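You operate a simulated robot arm through the tools that you are given. There is no shell and no other tool. Be economical: measure what you need, move in short steps, check, and stop when the job is done.

You run a simulated robot arm. Do the job below in one go: nothing can be reset, and whatever is moved stays where it is left.

## Task
Wipe the lint screen clear, then dry the load on low.
Fine: use the blue cloth and put it back; screen pushed in, wait for DONE. Where these are worked on the way, their far stop is far enough and under half their travel is too little: lint screen. What is to be rubbed or washed off counts as gone when no trace of it is left.

Only the result counts: the job must be done as asked and must still hold three seconds after the hand-in. Knocking over, shifting, dropping, spilling or breaking anything else fails it. Flat cloth is picked up by pressing the open fingertips on it (5 to 10 N) and closing them slowly along it; thin cloth reads only 2 to 8 mm in the jaws.

## Robot
A 7-joint arm with a fingered hand, fixed in place. Base frame: the origin is at the foot of the arm, x ahead of it, y to its left, z up. Units: m, rad, N and s.
With the tool pointing down near the work surface it reaches from about 0.1 to 0.92 m from the base axis. Its first joint turns from -1.204 to 3.002 rad. Payload 5 kg.
The tool frame sits at the grasp point between the pads (the TCP): z along the fingers, y along the line on which they close. The tips reach 0.032 m beyond it. The gripper opens to 0.16 m. The gripper's body begins 0.089 m behind the TCP. The gripper is a hand of 3 fingers: y runs from the thumb to the fingers, the wrist lies at [0, 0, -0.252] in the tool frame.
Orientation is told as [roll, pitch, yaw] about the base's x, y, z axes, in that order, counted from this pose: with the fingers straight down and closing along the base's y, the tool's x points along the base's -x, its y along +y and its z along -z.

## Interface
- The arm moves only by the tool jog_arm. Its argument "series" is text: rows parted by semicolons, each of 6 numbers parted by spaces: the shift along the tool's x, y, z in m, then the turn, a rotation vector about the tool's x, y, z in rad. In form: tx ty tz ax ay az; .... A call has 1 to 8 rows; each row shifts and turns the commanded pose from where the row before left it, along the tool's axes as they then stand. A row lasts 0.2 s, in which the tool goes at most 0.05 m and 0.15 rad; a call with a longer step from one row to the next is refused whole. A pose out of reach is approached as far as the arm can. The call stops where the force on the tool passes 90 N (or 10 N more than at its start, if that is more) or the arm is blocked; 0.2 s more then pass. In this call time passes only in rows, and 0.2 s behind the last. The reply holds the time, the measured pose of the TCP, the force on the tool along the base axes, the opening and the grip force, in the units named above and with some noise, with the torque about the TCP (base axes, N m) and any sound that the robot's microphone picked up.
- Cameras (640 x 400 px; columns grow to the right, rows downward): "scene" is fixed at [0.038, -0.6534, 1.7094]; the picture's right is [-0.43, -0.90, 0.00], its down [-0.61, 0.29, -0.74] and it looks along [0.66, -0.32, -0.68] (base axes); focal length 370 px, centre (320, 200). "wrist" rides on the gripper at [0.065, -0.004, -0.116] in the tool frame; the picture's right is [0.06, 1.00, 0.00], its down [-0.87, 0.05, -0.49] and it looks along [-0.49, 0.03, 0.87] (tool axes); focal length 261 px, centre (320, 200). There is no depth. A picture from a camera that has moved, and an enlarged one, comes with that camera's place and axes in the base frame and with its lens. The place of the scene camera against the robot may be out by one fixed shift of up to 0.012 m in any direction.
- grab_frame(camera): a new picture of that camera. The clock stands still meanwhile.
- raise_lower(by): slides the trunk up (or, below 0, down) by that many m; the arm rides with it, the base frame stays. It gives what a move gives, with no picture.
- move_fingers(finger1, finger2, thumb_bend): sets how far each is bent, from 0 (flat) to 1 (curled in); at 0.3 the hand is open as for a grip, at 0.7 the pads meet at the TCP. One left out holds its place. A second passes; each finger stops where it meets its share of the squeeze, and holds until it gets a number again. It is the only way to open and close the hand. It gives what a move gives, with no picture; readings hold the bend of each and the force on the fingers (four entries, about 0 where the hand has none), thumb and palm.
- zoom(camera, box): a new picture of the part [left, top, right, bottom] of that camera's present view, enlarged. The clock stands still meanwhile.
- hand_in(): hands the job in; it is judged then, once.

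Work in short steps. Places have to be worked out from the pictures, the camera data and where the tool is seen: move nearer, look again, correct. Check each grasp and each placing, and mend what went wrong. You have 120 turns and 84 pictures in all, those below and enlarged ones among them. Open the gripper and draw the arm clear of the work before you hand the job in, unless the task says otherwise; then end with one line.

The tools are called after "Request:" as name(argument=value, ...) on one line, values as JSON. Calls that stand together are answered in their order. jog_arm: Moves the arm, as the interface text tells. Its arguments: {"type":"object","properties":{"series":{"type":"string"}},"required":["series"]} The other tools are called the same way: raise_lower (by) slides the trunk up or down; move_fingers (finger1, finger2, thumb_bend) moves the fingers one by one; grab_frame (camera) takes a picture; zoom (camera, box) takes an enlarged picture of a part of a camera's view; hand_in () hands the job in.

At the start:

```text
clock: 0.0
ee_pos: [0.6499, -0.7065, 1.3049]
orientation: [-0.002, 0.0, 0.0]
ft_force: [0.2, -0.2, 1.0]
wrist_torque: [-0.01, -0.06, -0.04]
finger_gap: 0.1597
grasp_force: 0.2
shape: jaw
bend: [0.3, 0.3, 0.3]
finger forces: [0.1, 0.1, 0.0, 0.0, 0.0, 0.0]
trunk travel left (down, up): [-0.85, 0.09]
```

scene: 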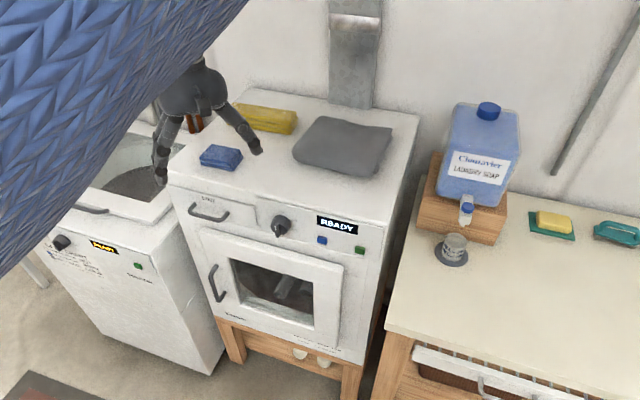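
wrist: 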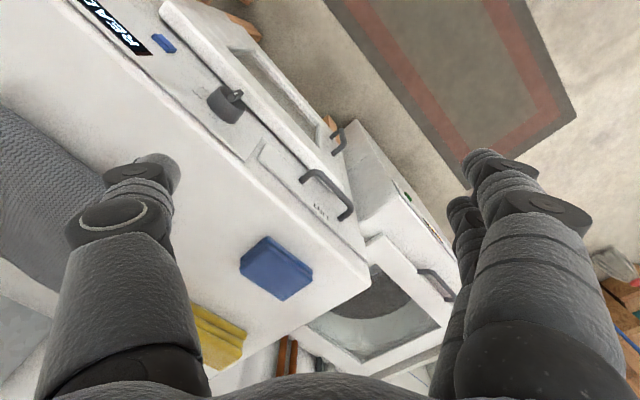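

I see a dryer with a drawer at its upper left (probably the lint screen), a knob, two buttons and a blue cloth on top. I'll zoom in to read the labels.

Request:
zoom(camera="scene", box=[170, 170, 380, 300])

Request:
zoom(camera="scene", box=[160, 80, 420, 240])

Request:
zoom(camera="wrist", box=[60, 0, 380, 220])

```text
3.05 times, centred on (275, 235) of scene
camera zoom: at [0.038, -0.6534, 1.7094], right [-0.43, -0.9, 0.0], down [-0.61, 0.29, -0.74], along [0.66, -0.32, -0.68], focal length 1129 px, centre (457, 93)
```

zoom: 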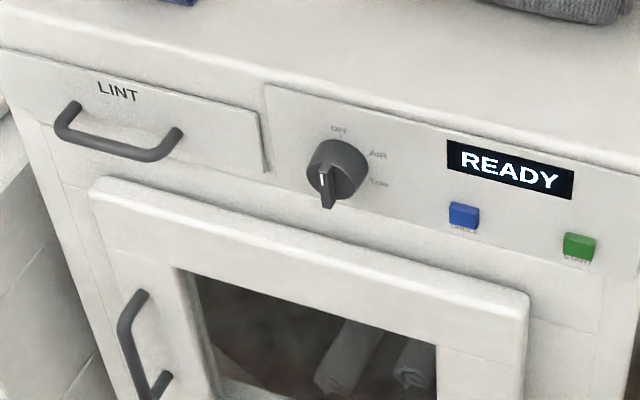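

```text
2.46 times, centred on (290, 160) of scene
camera zoom: at [0.038, -0.6534, 1.7094], right [-0.43, -0.9, 0.0], down [-0.61, 0.29, -0.74], along [0.66, -0.32, -0.68], focal length 912 px, centre (394, 298)
```

zoom: 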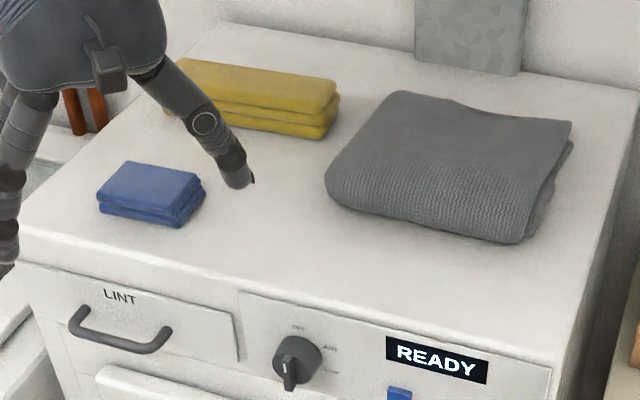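

```text
1.82 times, centred on (220, 110) of wrist
camera zoom: at [0.5855, -0.7097, 1.4189], right [-0.06, 1.0, 0.0], down [0.87, 0.05, 0.49], along [0.49, 0.03, -0.87], focal length 474 px, centre (502, 364)
```

zoom: 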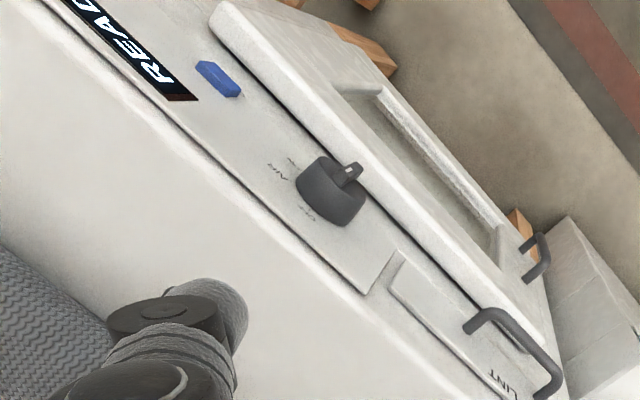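

The two views put the blue cloth near (0.87, -0.76, 1.13). The dryer front edge runs from (0.87, -0.62) to (0.50, -1.06), facing about (-0.77, 0.64). I'll zoom in on the knob dial and the buttons.

Request:
zoom(camera="scene", box=[255, 200, 319, 240])

Request:
zoom(camera="scene", box=[305, 215, 385, 265])

Request:
zoom(camera="wrist", box=[190, 60, 270, 110])

```text
10.00 times, centred on (287, 220) of scene
camera zoom: at [0.038, -0.6534, 1.7094], right [-0.43, -0.9, 0.0], down [-0.61, 0.29, -0.74], along [0.66, -0.32, -0.68], focal length 3705 px, centre (650, 0)
```

zoom: 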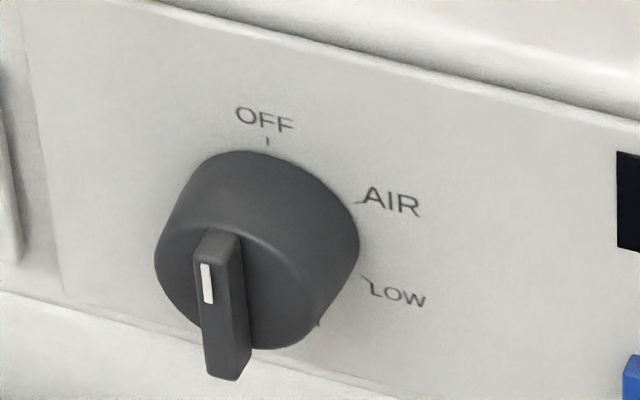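

```text
8.00 times, centred on (345, 240) of scene
camera zoom: at [0.038, -0.6534, 1.7094], right [-0.43, -0.9, 0.0], down [-0.61, 0.29, -0.74], along [0.66, -0.32, -0.68], focal length 2964 px, centre (120, -120)
```

zoom: 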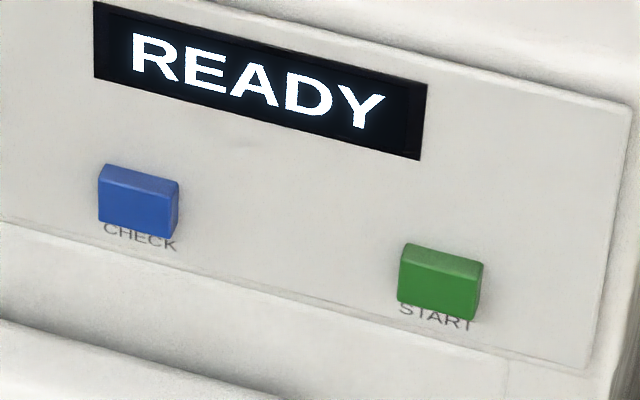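

```text
8.00 times, centred on (230, 85) of wrist
camera zoom: at [0.5855, -0.7097, 1.4189], right [-0.06, 1.0, 0.0], down [0.87, 0.05, 0.49], along [0.49, 0.03, -0.87], focal length 2085 px, centre (1040, 1120)
```

zoom: 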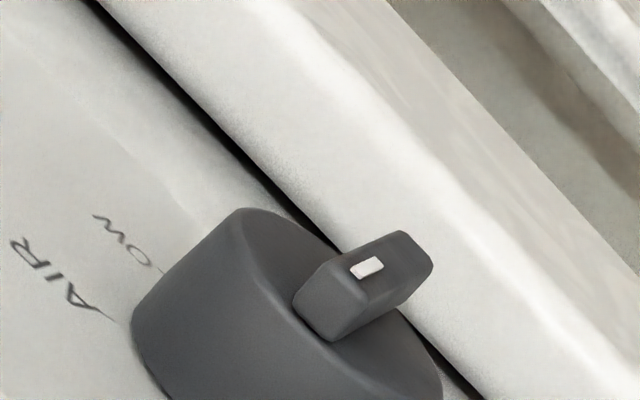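

The knob appears to point at OFF, with AIR and LOW further clockwise, and the handle triangulates to about (0.80, -0.68, 0.99). I'll turn the tool to face the dryer front horizontally, thumb on top, in place above the dryer.

Request:
jog_arm(series="0 0 0 0.1216 -0.0569 -0.0569; 0 0 0 0.1216 -0.0569 -0.0569; 0 0 0 0.1216 -0.0569 -0.0569; 0 0 0 0.1216 -0.0569 -0.0569; 0 0 0 0.1216 -0.0569 -0.0569; 0 0 0 0.1216 -0.0569 -0.0569; 0 0 0 0.1216 -0.0569 -0.0569; 0 0 0 0.1216 -0.0569 -0.0569")

Request:
jog_arm(series="0 0 0 0.1216 -0.0569 -0.0569; 0 0 0 0.1216 -0.0569 -0.0569; 0 0 0 0.1216 -0.0569 -0.0569; 0 0 0 0.1216 -0.0569 -0.0569")

```text
clock: 1.8
ee_pos: [0.6522, -0.7055, 1.306]
orientation: [-1.059, -0.162, 0.598]
ft_force: [0.1, -0.4, -0.8]
wrist_torque: [-0.03, -0.02, 0.0]
finger_gap: 0.16
grasp_force: 0.0
shape: jaw
bend: [0.3, 0.3, 0.3]
finger forces: [0.0, 0.0, 0.1, 0.0, 0.0, 0.0]
trunk travel left (down, up): [-0.85, 0.09]
```

```text
clock: 2.8
ee_pos: [0.645, -0.7152, 1.2874]
orientation: [-1.551, -0.022, 0.855]
ft_force: [1.2, -1.3, 3.3]
wrist_torque: [0.12, 0.17, 0.03]
finger_gap: 0.16
grasp_force: 0.2
shape: jaw
bend: [0.3, 0.3, 0.3]
finger forces: [0.0, 0.1, 0.1, 0.0, 0.1, 0.0]
trunk travel left (down, up): [-0.85, 0.09]
```

The tool now faces the dryer horizontally. I'll move sideways to the handle and down in front of it, then look.

Request:
jog_arm(series="-0.045 0 -0.015 0 0 0; -0.045 0 -0.015 0 0 0; -0.035 0.02 -0.015 0 0 0; 0 0.045 0 0 0 0; 0 0.045 0 0 0 0; 0 0.045 0 0 0 0; 0 0.045 0 0 0 0; 0 0.045 0 0 0 0")

Request:
grab_frame(camera="wrist")

Request:
grab_frame(camera="scene")

```text
clock: 4.6
ee_pos: [0.6944, -0.6016, 1.1025]
orientation: [-1.572, -0.002, 0.874]
ft_force: [0.0, -0.1, -0.9]
wrist_torque: [0.04, -0.01, 0.04]
finger_gap: 0.1597
grasp_force: 0.1
shape: jaw
bend: [0.3, 0.3, 0.3]
finger forces: [0.1, 0.1, 0.0, 0.0, 0.1, 0.1]
out of reach, approached as far as the arm can: row 7, 8
trunk travel left (down, up): [-0.85, 0.09]
```

```text
75 pictures are left
camera wrist: at [0.5637, -0.5773, 1.1061], right [-0.04, -0.05, -1.0], down [0.18, 0.98, -0.05], along [0.98, -0.18, -0.03], focal length 261 px, centre (320, 200)
```

wrist: 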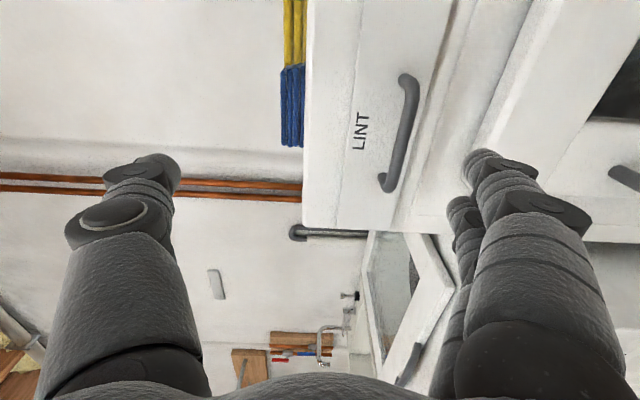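

```text
74 pictures are left
```

scene: 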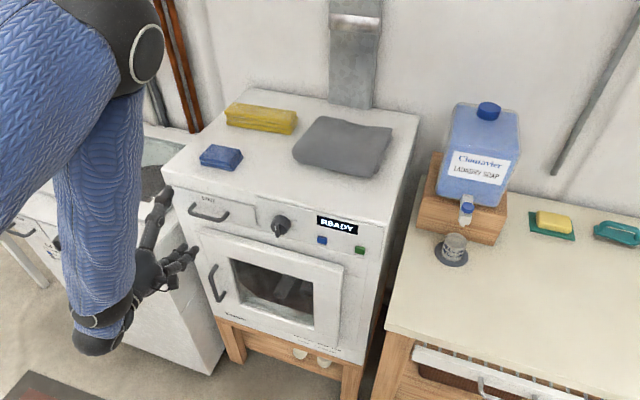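

The arm reached its low limit at z 1.10, while the handle sits near (0.79, -0.69, 1.03). I'll lower the trunk by 0.075 m and look again.

Request:
raise_lower(by=-0.075)

Request:
grab_frame(camera="wrist")

```text
clock: 5.7
ee_pos: [0.6966, -0.6014, 1.0286]
orientation: [-1.568, -0.001, 0.875]
ft_force: [0.1, -0.5, 0.0]
wrist_torque: [0.01, 0.02, 0.02]
finger_gap: 0.16
grasp_force: 0.0
shape: jaw
bend: [0.3, 0.3, 0.3]
finger forces: [0.0, 0.0, 0.0, 0.0, 0.0, 0.1]
trunk travel left (down, up): [-0.775, 0.165]
```

```text
73 pictures are left
camera wrist: at [0.5651, -0.5765, 1.0311], right [-0.04, -0.05, -1.0], down [0.18, 0.98, -0.05], along [0.98, -0.18, -0.03], focal length 261 px, centre (320, 200)
```

wrist: 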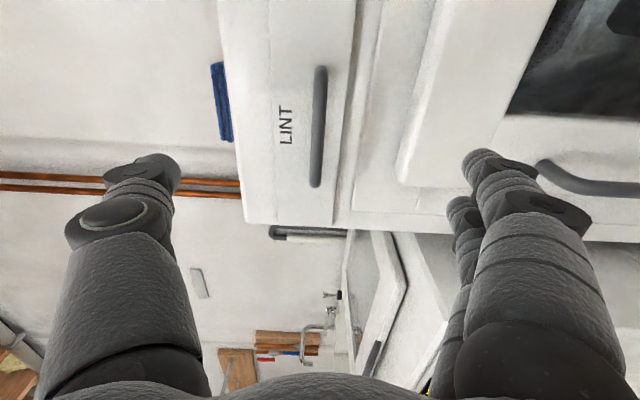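

Parallax between the two views puts the bar centre at (0.790, -0.687, 1.028), which is 0.127 m ahead of the TCP and level with it. I'll advance 0.112 m and look.

Request:
jog_arm(series="0.006 0 0.04 0 0 0; 0 0 0.04 0 0 0; 0 0 0.032 0 0 0")

Request:
grab_frame(camera="wrist")

```text
clock: 6.7
ee_pos: [0.7688, -0.6666, 1.0314]
orientation: [-1.564, -0.001, 0.879]
ft_force: [-58.3, 44.7, 25.5]
wrist_torque: [4.44, 5.84, -0.37]
finger_gap: 0.1598
grasp_force: 0.1
shape: jaw
bend: [0.26, 0.27, 0.3]
finger forces: [41.2, 32.4, 0.0, 0.1, 0.0, 0.1]
trunk travel left (down, up): [-0.775, 0.165]
stopped in row 3: the force on the tool passed its limit at 124 N (the readings are from after the stop); the commanded pose is now the measured one
```

```text
72 pictures are left
camera wrist: at [0.638, -0.6434, 1.0355], right [-0.04, -0.04, -1.0], down [0.17, 0.98, -0.05], along [0.98, -0.18, -0.04], focal length 261 px, centre (320, 200)
```

wrist: 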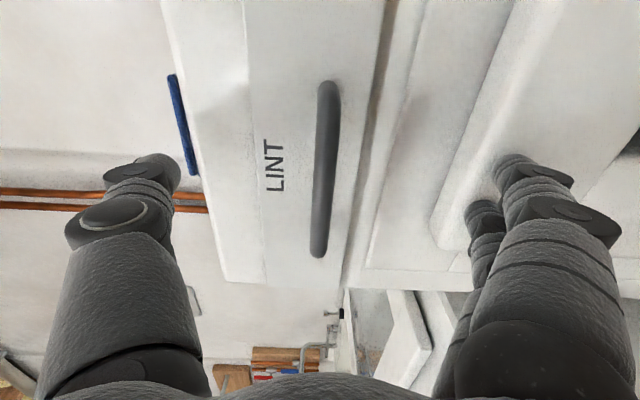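

The lower fingers hit the protruding door frame. I'll back off, narrow the hand to about 0.06 m, and advance again.

Request:
jog_arm(series="0 0 -0.03 0 0 0")

Request:
move_fingers(finger1=0.55, finger2=0.55, thumb_bend=0.55)

Request:
jog_arm(series="0 0 0.02 0 0 0; 0 0 0.02 0 0 0")

Request:
grab_frame(camera="wrist")

```text
clock: 7.1
ee_pos: [0.7557, -0.656, 1.0251]
orientation: [-1.565, -0.001, 0.876]
ft_force: [-0.1, 0.6, 0.0]
wrist_torque: [0.0, 0.0, -0.01]
finger_gap: 0.16
grasp_force: 0.1
shape: jaw
bend: [0.3, 0.3, 0.3]
finger forces: [0.1, 0.0, 0.1, 0.0, 0.0, 0.0]
trunk travel left (down, up): [-0.775, 0.165]
```

```text
clock: 8.1
ee_pos: [0.7528, -0.6544, 1.026]
orientation: [-1.563, 0.0, 0.877]
ft_force: [0.1, 0.3, 0.5]
wrist_torque: [0.0, 0.01, -0.03]
finger_gap: 0.0678
grasp_force: 0.1
shape: fingers
bend: [0.55, 0.55, 0.55]
finger forces: [0.0, 0.1, 0.1, 0.0, 0.0, 0.0]
trunk travel left (down, up): [-0.775, 0.165]
```

```text
clock: 8.7
ee_pos: [0.7758, -0.674, 1.0329]
orientation: [-1.567, -0.002, 0.879]
ft_force: [-68.6, 52.7, 3.4]
wrist_torque: [-2.16, -2.83, -0.74]
finger_gap: 0.0624
grasp_force: 43.3
shape: fingers
bend: [0.55, 0.55, 0.61]
finger forces: [0.0, 0.1, 0.0, 0.0, 86.3, 0.0]
trunk travel left (down, up): [-0.775, 0.165]
```

```text
71 pictures are left
camera wrist: at [0.6452, -0.6493, 1.0358], right [-0.04, -0.05, -1.0], down [0.18, 0.98, -0.05], along [0.98, -0.18, -0.03], focal length 261 px, centre (320, 200)
```

wrist: 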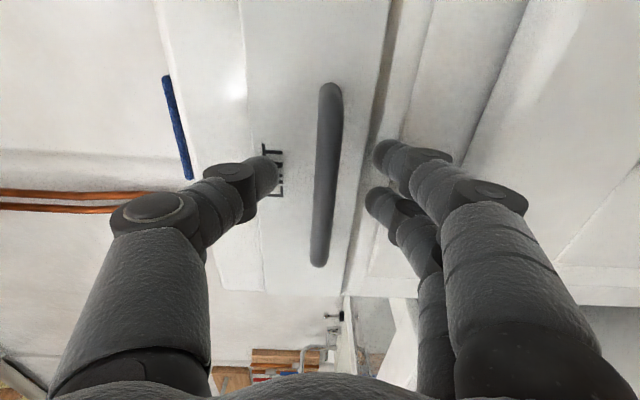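

The thumb is touching the drawer face and the bar lies between the fingertips. I'll ease back 6 mm and close gently on the bar.

Request:
jog_arm(series="0 0 -0.006 0 0 0")

Request:
move_fingers(finger1=0.7, finger2=0.7, thumb_bend=0.7)

Request:
grab_frame(camera="wrist")

```text
clock: 9.0
ee_pos: [0.7761, -0.6735, 1.0255]
orientation: [-1.556, 0.001, 0.882]
ft_force: [-69.9, 49.1, 1.4]
wrist_torque: [-2.39, -3.37, -0.84]
finger_gap: 0.0685
grasp_force: 42.7
shape: fingers
bend: [0.55, 0.55, 0.59]
finger forces: [0.0, 0.0, 0.0, 0.0, 84.3, 0.0]
trunk travel left (down, up): [-0.775, 0.165]
stopped in row 1: the force on the tool passed its limit at 99 N (the readings are from after the stop); the commanded pose is now the measured one
```

```text
clock: 10.0
ee_pos: [0.7823, -0.6765, 1.0246]
orientation: [-1.558, 0.0, 0.88]
ft_force: [-29.5, 28.1, -6.6]
wrist_torque: [0.56, 0.39, -0.41]
finger_gap: 0.0215
grasp_force: 26.3
shape: fingers
bend: [0.71, 0.7, 0.71]
finger forces: [34.7, 0.0, 0.0, 0.0, 18.4, 0.1]
trunk travel left (down, up): [-0.775, 0.165]
```

```text
70 pictures are left
camera wrist: at [0.6502, -0.652, 1.0293], right [-0.05, -0.04, -1.0], down [0.17, 0.98, -0.05], along [0.98, -0.18, -0.04], focal length 261 px, centre (320, 200)
```

wrist: 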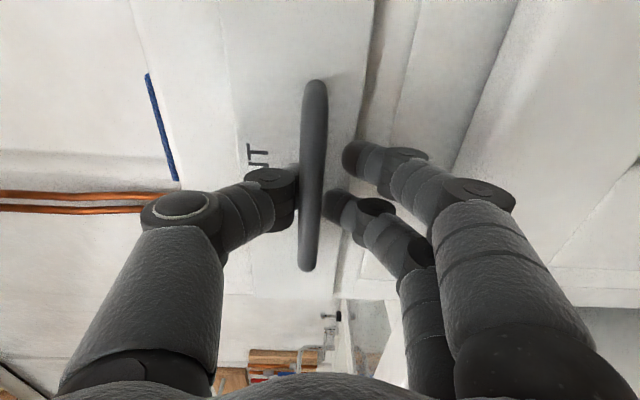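

The thumb and one finger are on the bar. I'll tighten until all of them make contact.

Request:
move_fingers(finger1=0.8, finger2=0.8, thumb_bend=0.8)

Request:
jog_arm(series="0 0 -0.02 0 0 0; 0 0 -0.02 0 0 0")

Request:
grab_frame(camera="wrist")

```text
clock: 11.0
ee_pos: [0.7835, -0.6761, 1.0238]
orientation: [-1.561, 0.001, 0.88]
ft_force: [5.5, -1.9, 12.4]
wrist_torque: [0.22, 0.07, 0.07]
finger_gap: 0.0187
grasp_force: 19.8
shape: fingers
bend: [0.76, 0.77, 0.75]
finger forces: [7.1, 0.0, 0.0, 0.1, 31.8, 0.0]
trunk travel left (down, up): [-0.775, 0.165]
```

```text
clock: 11.6
ee_pos: [0.7529, -0.6495, 1.0238]
orientation: [-1.559, 0.001, 0.882]
ft_force: [12.9, 9.2, 9.7]
wrist_torque: [0.27, 0.21, 0.1]
finger_gap: 0.0188
grasp_force: 20.6
shape: fingers
bend: [0.76, 0.77, 0.75]
finger forces: [8.7, 0.1, 0.0, 0.0, 32.4, 0.1]
trunk travel left (down, up): [-0.775, 0.165]
```

```text
69 pictures are left
camera wrist: at [0.6225, -0.6256, 1.0287], right [-0.05, -0.04, -1.0], down [0.17, 0.98, -0.05], along [0.98, -0.17, -0.04], focal length 261 px, centre (320, 200)
```

wrist: 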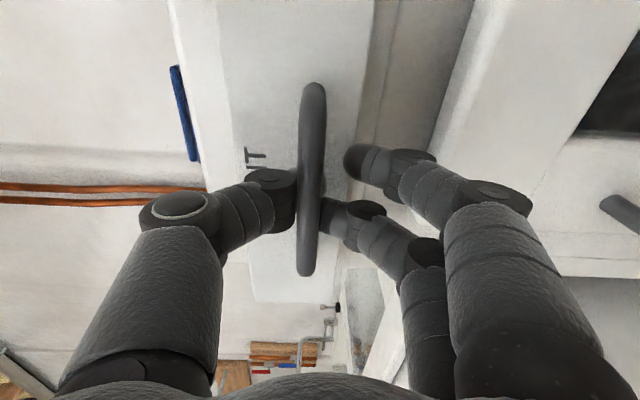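

The drawer is following the hand, now 0.04 m out. I'll keep pulling until it stops.

Request:
jog_arm(series="0 0 -0.025 0 0 0; 0 0 -0.025 0 0 0; 0 0 -0.025 0 0 0; 0 0 -0.025 0 0 0")

Request:
grab_frame(camera="scene")

Request:
grab_frame(camera="wrist")

```text
clock: 12.6
ee_pos: [0.6768, -0.5877, 1.025]
orientation: [-1.556, 0.004, 0.88]
ft_force: [13.6, 11.9, 1.7]
wrist_torque: [0.33, 0.21, 0.1]
finger_gap: 0.0188
grasp_force: 20.5
shape: fingers
bend: [0.76, 0.77, 0.75]
finger forces: [9.0, 0.0, 0.0, 0.1, 31.8, 0.0]
trunk travel left (down, up): [-0.775, 0.165]
```

```text
68 pictures are left
```

scene: 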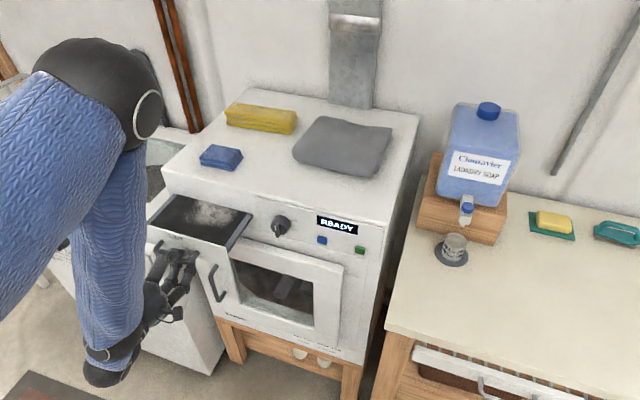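

```text
67 pictures are left
camera wrist: at [0.5451, -0.564, 1.0304], right [-0.05, -0.04, -1.0], down [0.18, 0.98, -0.05], along [0.98, -0.18, -0.05], focal length 261 px, centre (320, 200)
```

wrist: 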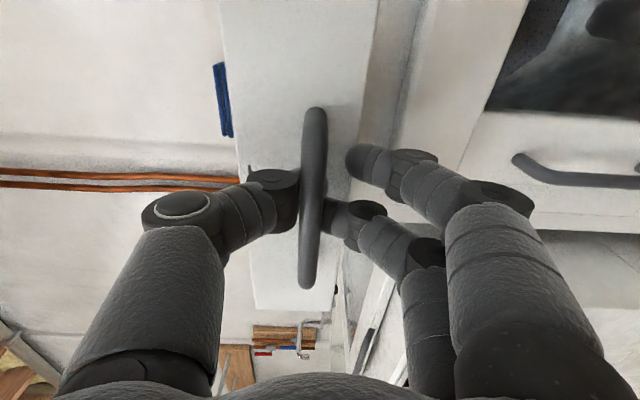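

It's out about 0.14 m, with grey lint visible on the screen. I'll keep pulling to the far stop.

Request:
jog_arm(series="0 0 -0.02 0 0 0; 0 0 -0.02 0 0 0; 0 0 -0.02 0 0 0; 0 0 -0.02 0 0 0")

Request:
grab_frame(camera="scene")

```text
clock: 13.6
ee_pos: [0.6213, -0.5479, 1.045]
orientation: [-1.554, 0.002, 0.882]
ft_force: [12.3, 8.1, -26.1]
wrist_torque: [0.92, 0.19, 0.12]
finger_gap: 0.0256
grasp_force: 20.0
shape: fingers
bend: [0.72, 0.77, 0.78]
finger forces: [24.0, 11.1, 0.0, 0.0, 4.4, 0.0]
out of reach, approached as far as the arm can: row 1, 2, 4
trunk travel left (down, up): [-0.775, 0.165]
```

```text
66 pictures are left
```

scene: 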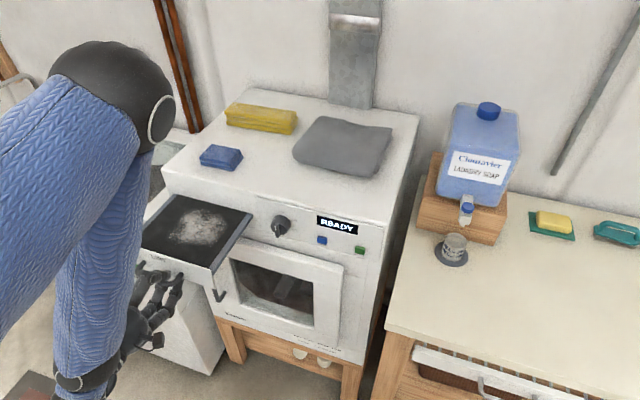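

The drawer is about 0.21 m out, but the arm ran into its fold limit and rose 2 cm. I'll lower the trunk 2 cm to take off the strain, then try pulling a little more.

Request:
raise_lower(by=-0.02)

Request:
jog_arm(series="0 0 -0.015 0 0 0")

Request:
zoom(camera="scene", box=[120, 170, 280, 270])

```text
clock: 14.3
ee_pos: [0.618, -0.5484, 1.0285]
orientation: [-1.559, -0.001, 0.879]
ft_force: [4.8, -2.8, 9.5]
wrist_torque: [0.22, 0.08, 0.04]
finger_gap: 0.0201
grasp_force: 14.9
shape: fingers
bend: [0.75, 0.76, 0.76]
finger forces: [7.8, 0.1, 0.0, 0.0, 21.0, 0.0]
trunk travel left (down, up): [-0.755, 0.185]
```

```text
clock: 14.7
ee_pos: [0.6102, -0.5412, 1.0298]
orientation: [-1.557, -0.001, 0.881]
ft_force: [18.8, -7.5, 3.6]
wrist_torque: [0.0, 0.06, 0.0]
finger_gap: 0.0095
grasp_force: 12.1
shape: fingers
bend: [0.77, 0.75, 0.74]
finger forces: [2.4, 0.0, 0.0, 0.1, 21.6, 0.0]
out of reach, approached as far as the arm can: row 1
trunk travel left (down, up): [-0.755, 0.185]
```

```text
4.00 times, centred on (200, 220) of scene
camera zoom: at [0.038, -0.6534, 1.7094], right [-0.43, -0.9, 0.0], down [-0.61, 0.29, -0.74], along [0.66, -0.32, -0.68], focal length 1482 px, centre (800, 120)
```

zoom: 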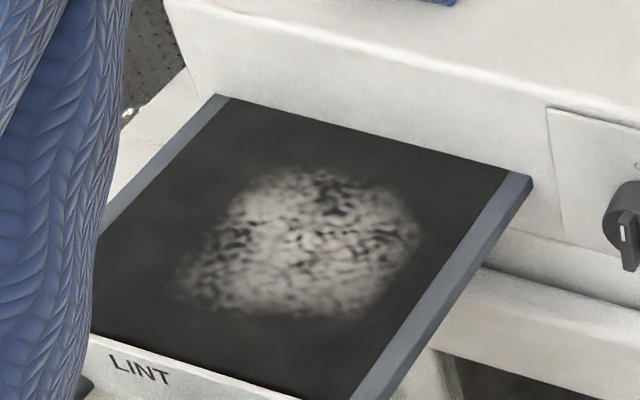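

The grip is slipping off the bar with the drawer about 0.21 m out, so it's at its stop. The whole lint patch is exposed. I'll open the hand and back away, lowering the trunk to leave room for the arm.

Request:
move_fingers(finger1=0.35, finger2=0.35, thumb_bend=0.35)

Request:
raise_lower(by=-0.04)

Request:
jog_arm(series="0 -0.02 -0.02 0 0 0; 0 -0.02 -0.02 0 0 0; 0 0 -0.03 0 0 0; 0 0 -0.03 0 0 0")

Request:
grab_frame(camera="wrist")

```text
clock: 15.7
ee_pos: [0.6085, -0.5405, 1.0306]
orientation: [-1.554, 0.001, 0.88]
ft_force: [0.0, 0.3, 0.6]
wrist_torque: [0.01, 0.01, 0.03]
finger_gap: 0.1479
grasp_force: 0.0
shape: fingers
bend: [0.35, 0.35, 0.35]
finger forces: [0.0, 0.1, 0.1, 0.1, 0.0, 0.1]
trunk travel left (down, up): [-0.755, 0.185]
```

```text
clock: 16.5
ee_pos: [0.6081, -0.5411, 0.9912]
orientation: [-1.56, 0.001, 0.879]
ft_force: [0.8, -0.5, -0.5]
wrist_torque: [-0.01, -0.02, 0.01]
finger_gap: 0.1478
grasp_force: 0.1
shape: fingers
bend: [0.35, 0.35, 0.35]
finger forces: [0.0, 0.0, 0.1, 0.0, 0.1, 0.0]
trunk travel left (down, up): [-0.715, 0.225]
```

```text
clock: 17.5
ee_pos: [0.5804, -0.5296, 1.0531]
orientation: [-1.55, -0.001, 0.883]
ft_force: [0.3, 0.2, -0.4]
wrist_torque: [-0.01, 0.02, 0.01]
finger_gap: 0.1481
grasp_force: 0.0
shape: fingers
bend: [0.35, 0.35, 0.35]
finger forces: [0.0, 0.0, 0.0, 0.0, 0.0, 0.0]
out of reach, approached as far as the arm can: row 1, 2, 3, 4
trunk travel left (down, up): [-0.715, 0.225]
```

```text
64 pictures are left
camera wrist: at [0.4493, -0.5072, 1.0589], right [-0.06, -0.04, -1.0], down [0.17, 0.98, -0.04], along [0.98, -0.17, -0.05], focal length 261 px, centre (320, 200)
```

wrist: 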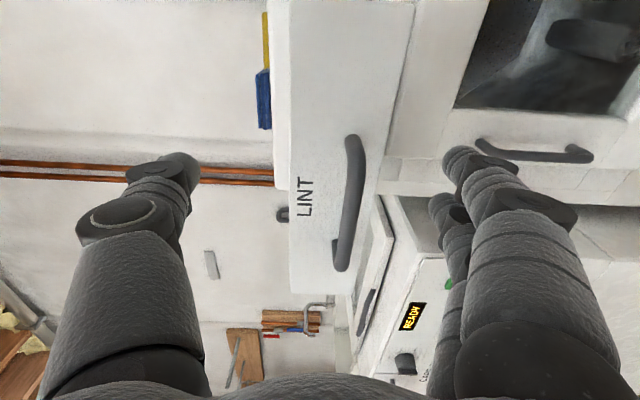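

The handle is released and still out, with the hand clear of it. I'll raise the trunk 0.2 m and start rolling the tool so its closing axis is horizontal.

Request:
raise_lower(by=0.215)

Request:
jog_arm(series="0 0 0 0 0 -0.143; 0 0 0 0 0 -0.143; 0 0 0 0 0 -0.143; 0 0 0 0 0 -0.143; 0 0 0 0 0 -0.143; 0 0 0 0 0 -0.143; 0 0 0 0 0 -0.143; 0 0 0 0 0 -0.143")

Request:
jog_arm(series="0 0 0 0 0 -0.143; 0 0 0 0 0 -0.143; 0 0 0 0 0 -0.143; 0 0 0 0 -0.143 0; 0 0 0 0 -0.143 0; 0 0 0 0 -0.143 0; 0 0 0 0 -0.143 0; 0 0 0 0 -0.143 0")

Request:
grab_frame(camera="wrist")

```text
clock: 19.8
ee_pos: [0.5799, -0.5305, 1.268]
orientation: [-1.55, 0.0, 0.883]
ft_force: [0.0, -0.1, -1.2]
wrist_torque: [-0.01, 0.02, -0.01]
finger_gap: 0.1485
grasp_force: 0.1
shape: fingers
bend: [0.35, 0.35, 0.35]
finger forces: [0.1, 0.1, 0.0, 0.0, 0.1, 0.0]
trunk travel left (down, up): [-0.93, 0.01]
```

```text
clock: 21.6
ee_pos: [0.58, -0.5293, 1.2692]
orientation: [-1.52, 1.145, 0.931]
ft_force: [0.0, -0.1, 0.7]
wrist_torque: [-0.04, 0.02, -0.01]
finger_gap: 0.1486
grasp_force: 0.2
shape: fingers
bend: [0.35, 0.35, 0.35]
finger forces: [0.0, 0.0, 0.0, 0.0, 0.0, 0.0]
trunk travel left (down, up): [-0.93, 0.01]
```

```text
clock: 23.4
ee_pos: [0.5849, -0.5324, 1.2653]
orientation: [0.003, 1.17, 2.457]
ft_force: [-0.1, 1.4, -0.5]
wrist_torque: [0.04, 0.03, -0.01]
finger_gap: 0.1487
grasp_force: 0.1
shape: fingers
bend: [0.35, 0.35, 0.35]
finger forces: [0.0, 0.0, 0.1, 0.1, 0.0, 0.0]
out of reach, approached as far as the arm can: row 5, 6, 7, 8
trunk travel left (down, up): [-0.93, 0.01]
```

```text
63 pictures are left
camera wrist: at [0.5254, -0.478, 1.3687], right [-0.61, -0.79, 0.06], down [-0.65, 0.46, -0.61], along [0.45, -0.41, -0.79], focal length 261 px, centre (320, 200)
```

wrist: 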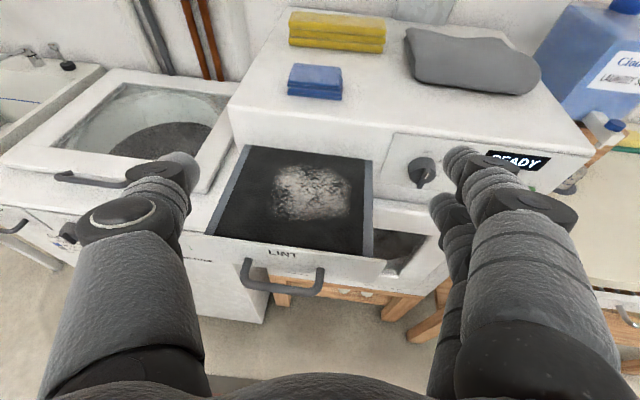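

This view shows everything clearly, and triangulation puts the blue cloth at (0.877, -0.760, 1.13). I'll move out toward it at z 1.25, then tilt down.

Request:
jog_arm(series="0.017 0 0.045 0 0 0; 0.017 0 0.045 0 0 0; 0.017 0 0.045 0 0 0; 0.017 0 0.045 0 0 0; 0.017 0 0.045 0 0 0; 0.017 0 0.045 0 0 0; 0.017 -0.004 0.035 0 0 0")

Request:
jog_arm(series="0 0 0 0 -0.14 0; 0 0 0 0 -0.14 0; 0 0 0 0 -0.14 0; 0 0 0 0 -0.14 0")

Request:
grab_frame(camera="wrist")

```text
clock: 25.0
ee_pos: [0.7923, -0.712, 1.231]
orientation: [0.009, 1.169, 2.459]
ft_force: [-0.1, 0.1, -0.4]
wrist_torque: [-0.01, 0.0, -0.04]
finger_gap: 0.1487
grasp_force: 0.1
shape: fingers
bend: [0.35, 0.35, 0.35]
finger forces: [0.0, 0.1, 0.1, 0.0, 0.0, 0.0]
out of reach, approached as far as the arm can: row 1, 2, 3
trunk travel left (down, up): [-0.93, 0.01]
```

```text
clock: 26.0
ee_pos: [0.7902, -0.7104, 1.2322]
orientation: [0.004, 0.608, 2.457]
ft_force: [-0.1, 0.3, 0.3]
wrist_torque: [-0.06, 0.03, 0.04]
finger_gap: 0.1488
grasp_force: 0.2
shape: fingers
bend: [0.35, 0.35, 0.35]
finger forces: [0.1, 0.0, 0.0, 0.0, 0.0, 0.0]
trunk travel left (down, up): [-0.93, 0.01]
```

```text
62 pictures are left
camera wrist: at [0.7828, -0.6991, 1.3627], right [-0.59, -0.8, 0.04], down [-0.8, 0.59, -0.09], along [0.05, -0.09, -0.99], focal length 261 px, centre (320, 200)
```

wrist: 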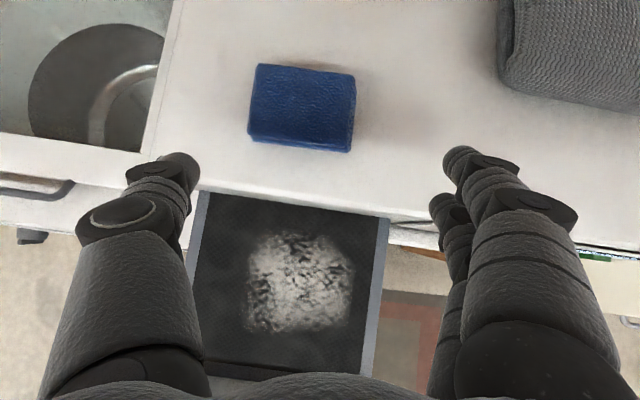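

The cloth measures about 0.09 × 0.075 m, centred at (0.871, -0.757). I'll narrow the fingers to about 0.065 m and move to 3 cm above it.

Request:
move_fingers(finger1=0.55, finger2=0.55, thumb_bend=0.55)

Request:
jog_arm(series="0.02 -0.0075 0.036 0 0 0; 0.02 -0.0075 0.036 0 0 0")

Request:
grab_frame(camera="wrist")

```text
clock: 27.0
ee_pos: [0.7905, -0.7117, 1.2327]
orientation: [0.002, 0.61, 2.455]
ft_force: [-0.2, -0.4, 0.7]
wrist_torque: [0.0, -0.02, 0.03]
finger_gap: 0.0678
grasp_force: 0.1
shape: fingers
bend: [0.55, 0.55, 0.55]
finger forces: [0.1, 0.0, 0.0, 0.1, 0.0, 0.0]
trunk travel left (down, up): [-0.93, 0.01]
```

```text
clock: 27.6
ee_pos: [0.8567, -0.747, 1.1946]
orientation: [0.002, 0.611, 2.456]
ft_force: [1.2, 0.6, 1.5]
wrist_torque: [-0.02, 0.03, 0.02]
finger_gap: 0.0673
grasp_force: 0.3
shape: fingers
bend: [0.55, 0.55, 0.55]
finger forces: [0.1, 1.1, 0.0, 0.0, 0.0, 0.0]
trunk travel left (down, up): [-0.93, 0.01]
```

```text
61 pictures are left
camera wrist: at [0.8485, -0.7355, 1.3261], right [-0.59, -0.8, 0.04], down [-0.8, 0.59, -0.1], along [0.05, -0.09, -0.99], focal length 261 px, centre (320, 200)
```

wrist: 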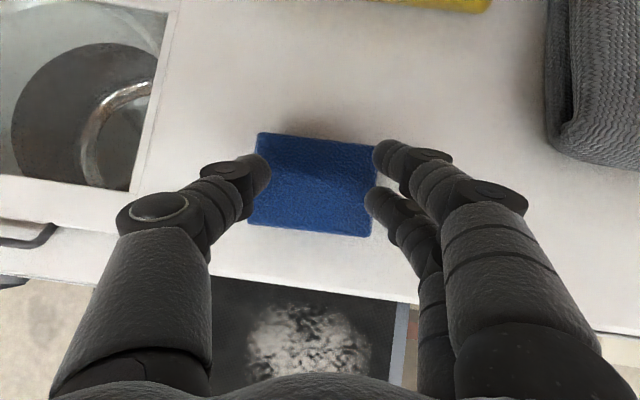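

A slight contact reading of about 1 N is appearing. I'll press straight down in 5 mm steps and watch the force.

Request:
jog_arm(series="-0.0028 0 0.0041 0 0 0; -0.0028 0 0.0041 0 0 0")

```text
clock: 28.2
ee_pos: [0.8567, -0.7455, 1.1945]
orientation: [0.0, 0.62, 2.454]
ft_force: [0.6, -3.1, 44.2]
wrist_torque: [-1.82, 1.0, 0.1]
finger_gap: 0.0678
grasp_force: 22.1
shape: fingers
bend: [0.55, 0.59, 0.55]
finger forces: [0.0, 44.2, 0.0, 0.0, 0.0, 0.0]
trunk travel left (down, up): [-0.93, 0.01]
```

Only the lower finger touches, because the tool is tilted. I'll lift a bit and bring the tool closer to vertical.

Request:
jog_arm(series="0.02 0 -0.029 0 0 0; 0 0 0 0 -0.15 0; 0 0 0 0 -0.15 0; 0 0 0 0 -0.15 0; 0 0 0 0 -0.15 0")

Request:
grab_frame(camera="wrist")

```text
clock: 29.4
ee_pos: [0.8568, -0.7476, 1.2197]
orientation: [0.005, 0.009, 2.453]
ft_force: [0.6, 0.9, 0.2]
wrist_torque: [0.0, -0.02, 0.03]
finger_gap: 0.0676
grasp_force: 0.0
shape: fingers
bend: [0.55, 0.55, 0.55]
finger forces: [0.0, 0.0, 0.0, 0.1, 0.0, 0.0]
trunk travel left (down, up): [-0.93, 0.01]
```

```text
60 pictures are left
camera wrist: at [0.9096, -0.7839, 1.3348], right [-0.59, -0.81, 0.0], down [-0.71, 0.51, 0.48], along [-0.39, 0.28, -0.87], focal length 261 px, centre (320, 200)
```

wrist: 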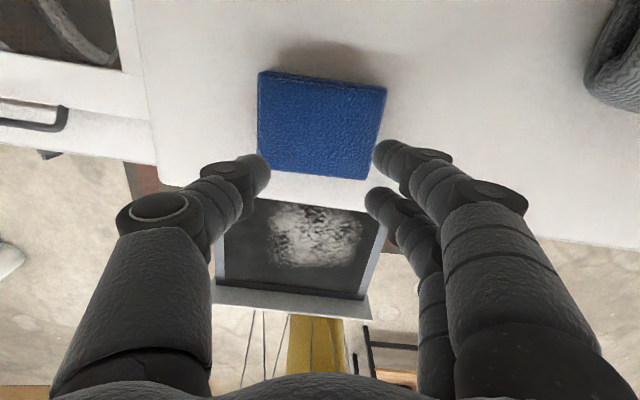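

The tool is vertical now. The cloth centre is at (0.873, -0.757), turned about 0.12 rad from the hand. I'll align over it and descend in steps.

Request:
jog_arm(series="0.0184 -0.003 0 0 0 0.12; 0 0 0.03 0 0 0; 0 0 0.008 0 0 0")

Request:
grab_frame(camera="wrist")

```text
clock: 30.2
ee_pos: [0.8712, -0.7564, 1.1897]
orientation: [-0.001, 0.019, 2.334]
ft_force: [0.6, -3.4, 37.6]
wrist_torque: [-0.93, 1.32, 0.17]
finger_gap: 0.0669
grasp_force: 18.9
shape: fingers
bend: [0.57, 0.59, 0.55]
finger forces: [13.6, 24.4, 0.0, 0.0, 0.1, 0.0]
trunk travel left (down, up): [-0.93, 0.01]
```

```text
59 pictures are left
camera wrist: at [0.9181, -0.7981, 1.3052], right [-0.68, -0.73, 0.0], down [-0.65, 0.6, 0.48], along [-0.35, 0.32, -0.88], focal length 261 px, centre (320, 200)
```

wrist: 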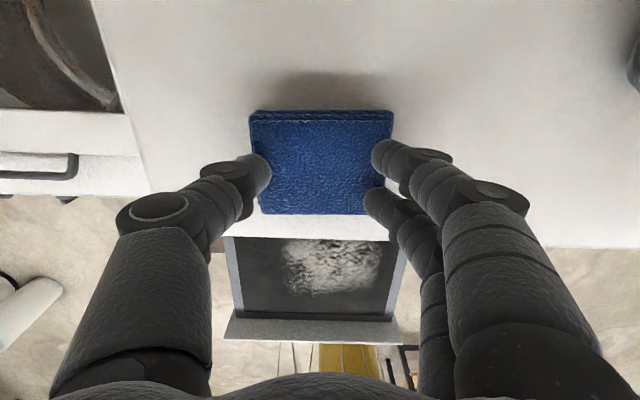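

Both fingers press on the cloth (38 N), but the thumb doesn't. The cloth is a thick stack, so I'll try straddling it instead: lift, open wider, go down beside it until the tips touch the dryer top, and check.

Request:
jog_arm(series="0 0 -0.025 0 0 0")

Request:
move_fingers(finger1=0.41, finger2=0.41, thumb_bend=0.41)

Request:
jog_arm(series="0 0 0.015 0 0 0; 0 0 0.01 0 0 0")

Request:
grab_frame(camera="wrist")

```text
clock: 30.6
ee_pos: [0.871, -0.7572, 1.2062]
orientation: [0.002, 0.009, 2.332]
ft_force: [-0.9, -0.6, 0.1]
wrist_torque: [0.01, -0.01, 0.02]
finger_gap: 0.0672
grasp_force: 0.1
shape: fingers
bend: [0.55, 0.55, 0.55]
finger forces: [0.1, 0.1, 0.0, 0.0, 0.0, 0.1]
trunk travel left (down, up): [-0.93, 0.01]
```

```text
clock: 31.6
ee_pos: [0.8712, -0.7574, 1.2078]
orientation: [0.0, 0.012, 2.333]
ft_force: [0.7, 0.1, -0.1]
wrist_torque: [-0.01, 0.0, 0.01]
finger_gap: 0.1234
grasp_force: 0.2
shape: fingers
bend: [0.41, 0.41, 0.41]
finger forces: [0.0, 0.0, 0.1, 0.0, 0.0, 0.0]
trunk travel left (down, up): [-0.93, 0.01]
```

```text
clock: 32.2
ee_pos: [0.8722, -0.7568, 1.1825]
orientation: [0.001, 0.012, 2.333]
ft_force: [-0.9, 0.1, -1.1]
wrist_torque: [0.03, 0.02, 0.01]
finger_gap: 0.1233
grasp_force: 0.2
shape: fingers
bend: [0.41, 0.41, 0.41]
finger forces: [0.0, 0.0, 0.0, 0.0, 0.0, 0.0]
trunk travel left (down, up): [-0.93, 0.01]
```

```text
58 pictures are left
camera wrist: at [0.9194, -0.7998, 1.2975], right [-0.68, -0.73, 0.0], down [-0.64, 0.59, 0.48], along [-0.35, 0.33, -0.88], focal length 261 px, centre (320, 200)
```

wrist: 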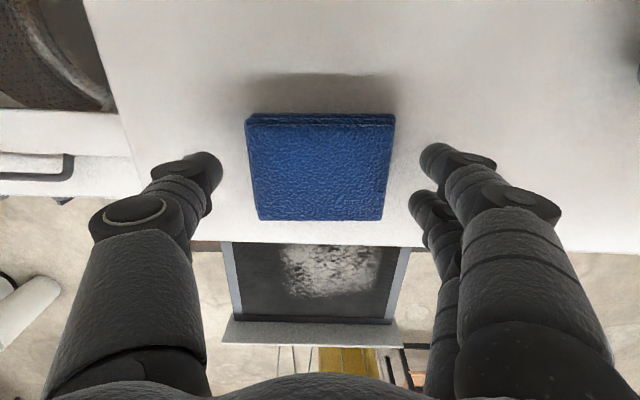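

The fingers straddle the cloth cleanly. I'll go down until the tips touch the dryer top.

Request:
jog_arm(series="0 0 0.008 0 0 0; 0 0 0.006 0 0 0; 0 0 0.005 0 0 0")

```text
clock: 33.0
ee_pos: [0.8718, -0.7579, 1.1636]
orientation: [-0.001, 0.011, 2.333]
ft_force: [0.3, 0.3, -0.2]
wrist_torque: [0.04, 0.0, -0.02]
finger_gap: 0.1235
grasp_force: 0.1
shape: fingers
bend: [0.41, 0.41, 0.41]
finger forces: [0.0, 0.1, 0.0, 0.0, 0.0, 0.1]
trunk travel left (down, up): [-0.93, 0.01]
```

No contact yet, so I'll go further down in 5 mm steps.

Request:
jog_arm(series="0 0 0.005 0 0 0; 0 0 0.005 0 0 0")

Request:
grab_frame(camera="wrist")

```text
clock: 33.6
ee_pos: [0.8734, -0.7567, 1.1577]
orientation: [-0.001, 0.014, 2.335]
ft_force: [0.2, 0.9, 18.2]
wrist_torque: [-0.18, 0.53, -0.03]
finger_gap: 0.1238
grasp_force: 8.5
shape: fingers
bend: [0.41, 0.41, 0.41]
finger forces: [1.1, 10.9, 0.0, 0.0, 5.7, 0.0]
trunk travel left (down, up): [-0.93, 0.01]
```

```text
57 pictures are left
camera wrist: at [0.9194, -0.7994, 1.273], right [-0.68, -0.73, 0.0], down [-0.64, 0.6, 0.48], along [-0.35, 0.32, -0.88], focal length 261 px, centre (320, 200)
```

wrist: 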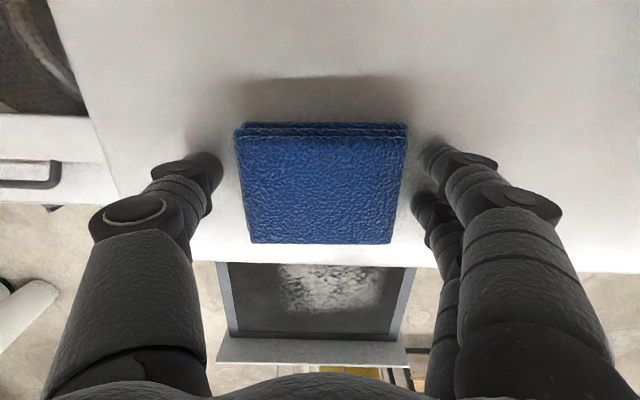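

The tips touch the dryer top at TCP z 1.158. I'll lift about 1 cm and close onto the sides of the stack slowly.

Request:
jog_arm(series="0 0 -0.009 0 0 0")

Request:
move_fingers(finger1=0.47, finger2=0.47, thumb_bend=0.47)

Request:
move_fingers(finger1=0.51, finger2=0.51, thumb_bend=0.51)

Request:
grab_frame(camera="wrist")

```text
clock: 34.0
ee_pos: [0.8718, -0.7576, 1.1613]
orientation: [0.0, 0.011, 2.334]
ft_force: [-0.1, 0.5, 0.1]
wrist_torque: [-0.02, 0.01, 0.0]
finger_gap: 0.1245
grasp_force: 0.1
shape: fingers
bend: [0.41, 0.41, 0.41]
finger forces: [0.0, 0.0, 0.0, 0.0, 0.1, 0.0]
trunk travel left (down, up): [-0.93, 0.01]
```

```text
clock: 35.0
ee_pos: [0.8719, -0.7578, 1.163]
orientation: [0.0, 0.01, 2.333]
ft_force: [-0.7, -0.2, -0.3]
wrist_torque: [-0.01, 0.02, 0.02]
finger_gap: 0.1014
grasp_force: 0.9
shape: fingers
bend: [0.47, 0.46, 0.47]
finger forces: [0.2, 0.6, 0.0, 0.0, 0.8, 0.0]
trunk travel left (down, up): [-0.93, 0.01]
```

```text
clock: 36.0
ee_pos: [0.8719, -0.7577, 1.1625]
orientation: [0.0, 0.013, 2.334]
ft_force: [0.4, 0.7, 0.2]
wrist_torque: [0.0, 0.02, 0.0]
finger_gap: 0.0987
grasp_force: 7.5
shape: fingers
bend: [0.48, 0.47, 0.49]
finger forces: [3.3, 3.8, 0.0, 0.1, 7.0, 0.0]
trunk travel left (down, up): [-0.93, 0.01]
```

```text
56 pictures are left
camera wrist: at [0.9195, -0.8001, 1.2783], right [-0.68, -0.73, 0.0], down [-0.64, 0.59, 0.48], along [-0.35, 0.33, -0.88], focal length 261 px, centre (320, 200)
```

wrist: 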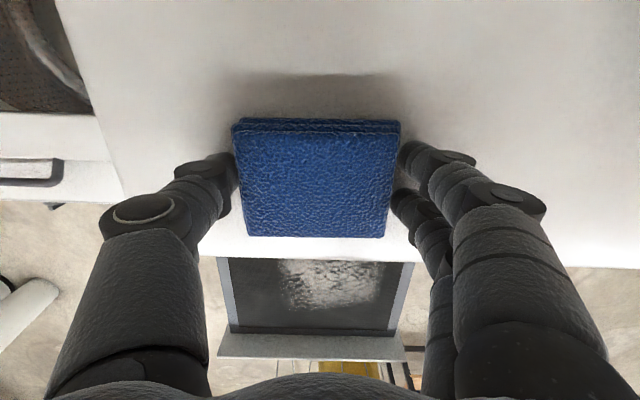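

The stack holds firmly at a 0.099 m gap, with all three digits in contact. I'll squeeze slightly more and lift a little to test. The place to return it to is (0.872, -0.758, 1.162), yaw 2.334.

Request:
move_fingers(finger1=0.56, finger2=0.56, thumb_bend=0.57)

Request:
jog_arm(series="0 0 -0.02 0 0 0; 0 0 -0.02 0 0 0")

Request:
grab_frame(camera="wrist")

Request:
grab_frame(camera="scene")

```text
clock: 37.0
ee_pos: [0.8732, -0.7578, 1.1627]
orientation: [-0.002, 0.012, 2.333]
ft_force: [0.5, 0.4, -0.7]
wrist_torque: [-0.02, 0.01, 0.0]
finger_gap: 0.0976
grasp_force: 15.0
shape: fingers
bend: [0.48, 0.47, 0.51]
finger forces: [7.4, 7.3, 0.0, 0.0, 14.8, 0.0]
trunk travel left (down, up): [-0.93, 0.01]
```

```text
clock: 37.6
ee_pos: [0.8711, -0.7574, 1.2044]
orientation: [0.001, 0.012, 2.334]
ft_force: [-0.3, -0.3, -0.1]
wrist_torque: [-0.01, 0.0, -0.02]
finger_gap: 0.0979
grasp_force: 14.8
shape: fingers
bend: [0.48, 0.47, 0.51]
finger forces: [7.4, 7.4, 0.0, 0.0, 14.9, 0.0]
trunk travel left (down, up): [-0.93, 0.01]
```

```text
55 pictures are left
camera wrist: at [0.9187, -0.7999, 1.3191], right [-0.68, -0.73, 0.0], down [-0.64, 0.59, 0.48], along [-0.35, 0.33, -0.88], focal length 261 px, centre (320, 200)
```

wrist: 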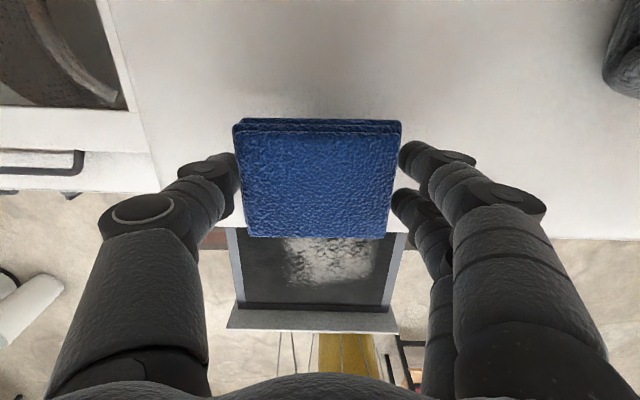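

```text
54 pictures are left
```

scene: 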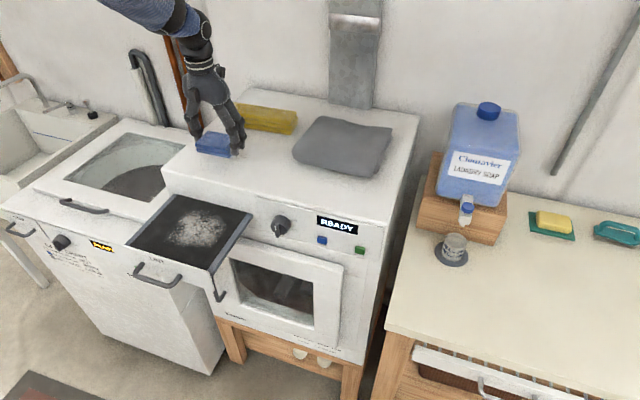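

The cloth lifted cleanly. I'll carry it out over the lint patch near (0.73, -0.655), aligning with the drawer, then look.

Request:
jog_arm(series="-0.045 0.01 0 0 0 0; -0.045 0.01 0 0 0 0; -0.045 0.01 0 0 0 0; -0.035 0 0 0 0 0; 0 0 0 0 0 -0.12")

Request:
grab_frame(camera="wrist")

Request:
zoom(camera="scene", box=[120, 120, 280, 280])

```text
clock: 38.8
ee_pos: [0.733, -0.6557, 1.2001]
orientation: [0.001, 0.011, 2.453]
ft_force: [0.1, -0.7, 0.1]
wrist_torque: [0.01, 0.0, 0.01]
finger_gap: 0.0977
grasp_force: 14.5
shape: fingers
bend: [0.48, 0.47, 0.51]
finger forces: [7.3, 7.4, 0.0, 0.0, 14.9, 0.0]
trunk travel left (down, up): [-0.93, 0.01]
```

```text
53 pictures are left
camera wrist: at [0.7853, -0.6921, 1.3152], right [-0.59, -0.81, 0.0], down [-0.71, 0.51, 0.48], along [-0.39, 0.28, -0.88], focal length 261 px, centre (320, 200)
```

wrist: 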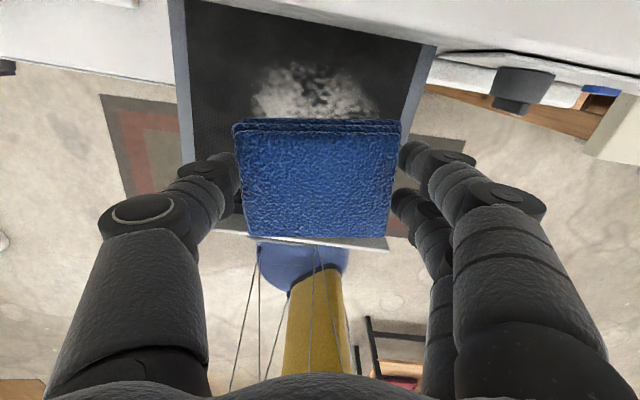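

```text
2.50 times, centred on (200, 200) of scene
camera zoom: at [0.038, -0.6534, 1.7094], right [-0.43, -0.9, 0.0], down [-0.61, 0.29, -0.74], along [0.66, -0.32, -0.68], focal length 926 px, centre (620, 200)
```

zoom: 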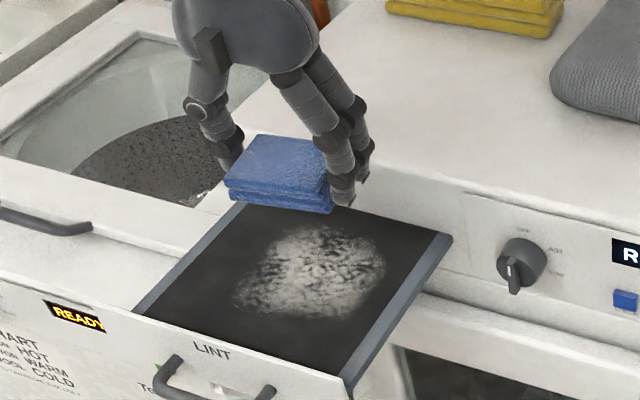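

I'm laterally centred over the patch. I'll go straight down in steps until the cloth touches the screen.

Request:
jog_arm(series="0 0 0.03 0 0 0; 0 0 0.03 0 0 0; 0 0 0.015 0 0 0")

Request:
grab_frame(camera="wrist")

```text
clock: 39.6
ee_pos: [0.7336, -0.6549, 1.1264]
orientation: [0.002, 0.013, 2.454]
ft_force: [-0.1, 0.1, -0.9]
wrist_torque: [-0.01, 0.0, -0.01]
finger_gap: 0.0975
grasp_force: 14.9
shape: fingers
bend: [0.48, 0.47, 0.51]
finger forces: [7.4, 7.5, 0.0, 0.0, 14.7, 0.0]
trunk travel left (down, up): [-0.93, 0.01]
```

```text
51 pictures are left
camera wrist: at [0.7849, -0.6914, 1.2418], right [-0.59, -0.81, 0.0], down [-0.71, 0.51, 0.48], along [-0.39, 0.28, -0.88], focal length 261 px, centre (320, 200)
```

wrist: 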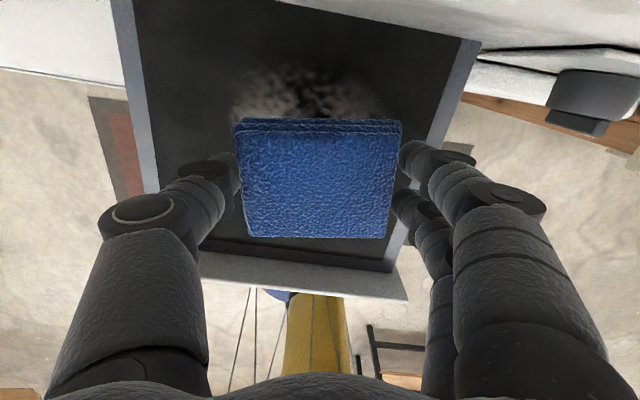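

Still no contact. I'll continue down in 6 mm steps.

Request:
jog_arm(series="0 0 0.006 0 0 0; 0 0 0.006 0 0 0; 0 0 0.006 0 0 0")

```text
clock: 40.4
ee_pos: [0.7338, -0.6547, 1.1078]
orientation: [0.001, 0.011, 2.453]
ft_force: [-0.3, -0.1, 0.3]
wrist_torque: [0.04, 0.01, 0.02]
finger_gap: 0.0974
grasp_force: 14.8
shape: fingers
bend: [0.48, 0.47, 0.51]
finger forces: [7.4, 7.3, 0.0, 0.1, 14.8, 0.0]
trunk travel left (down, up): [-0.93, 0.01]
```

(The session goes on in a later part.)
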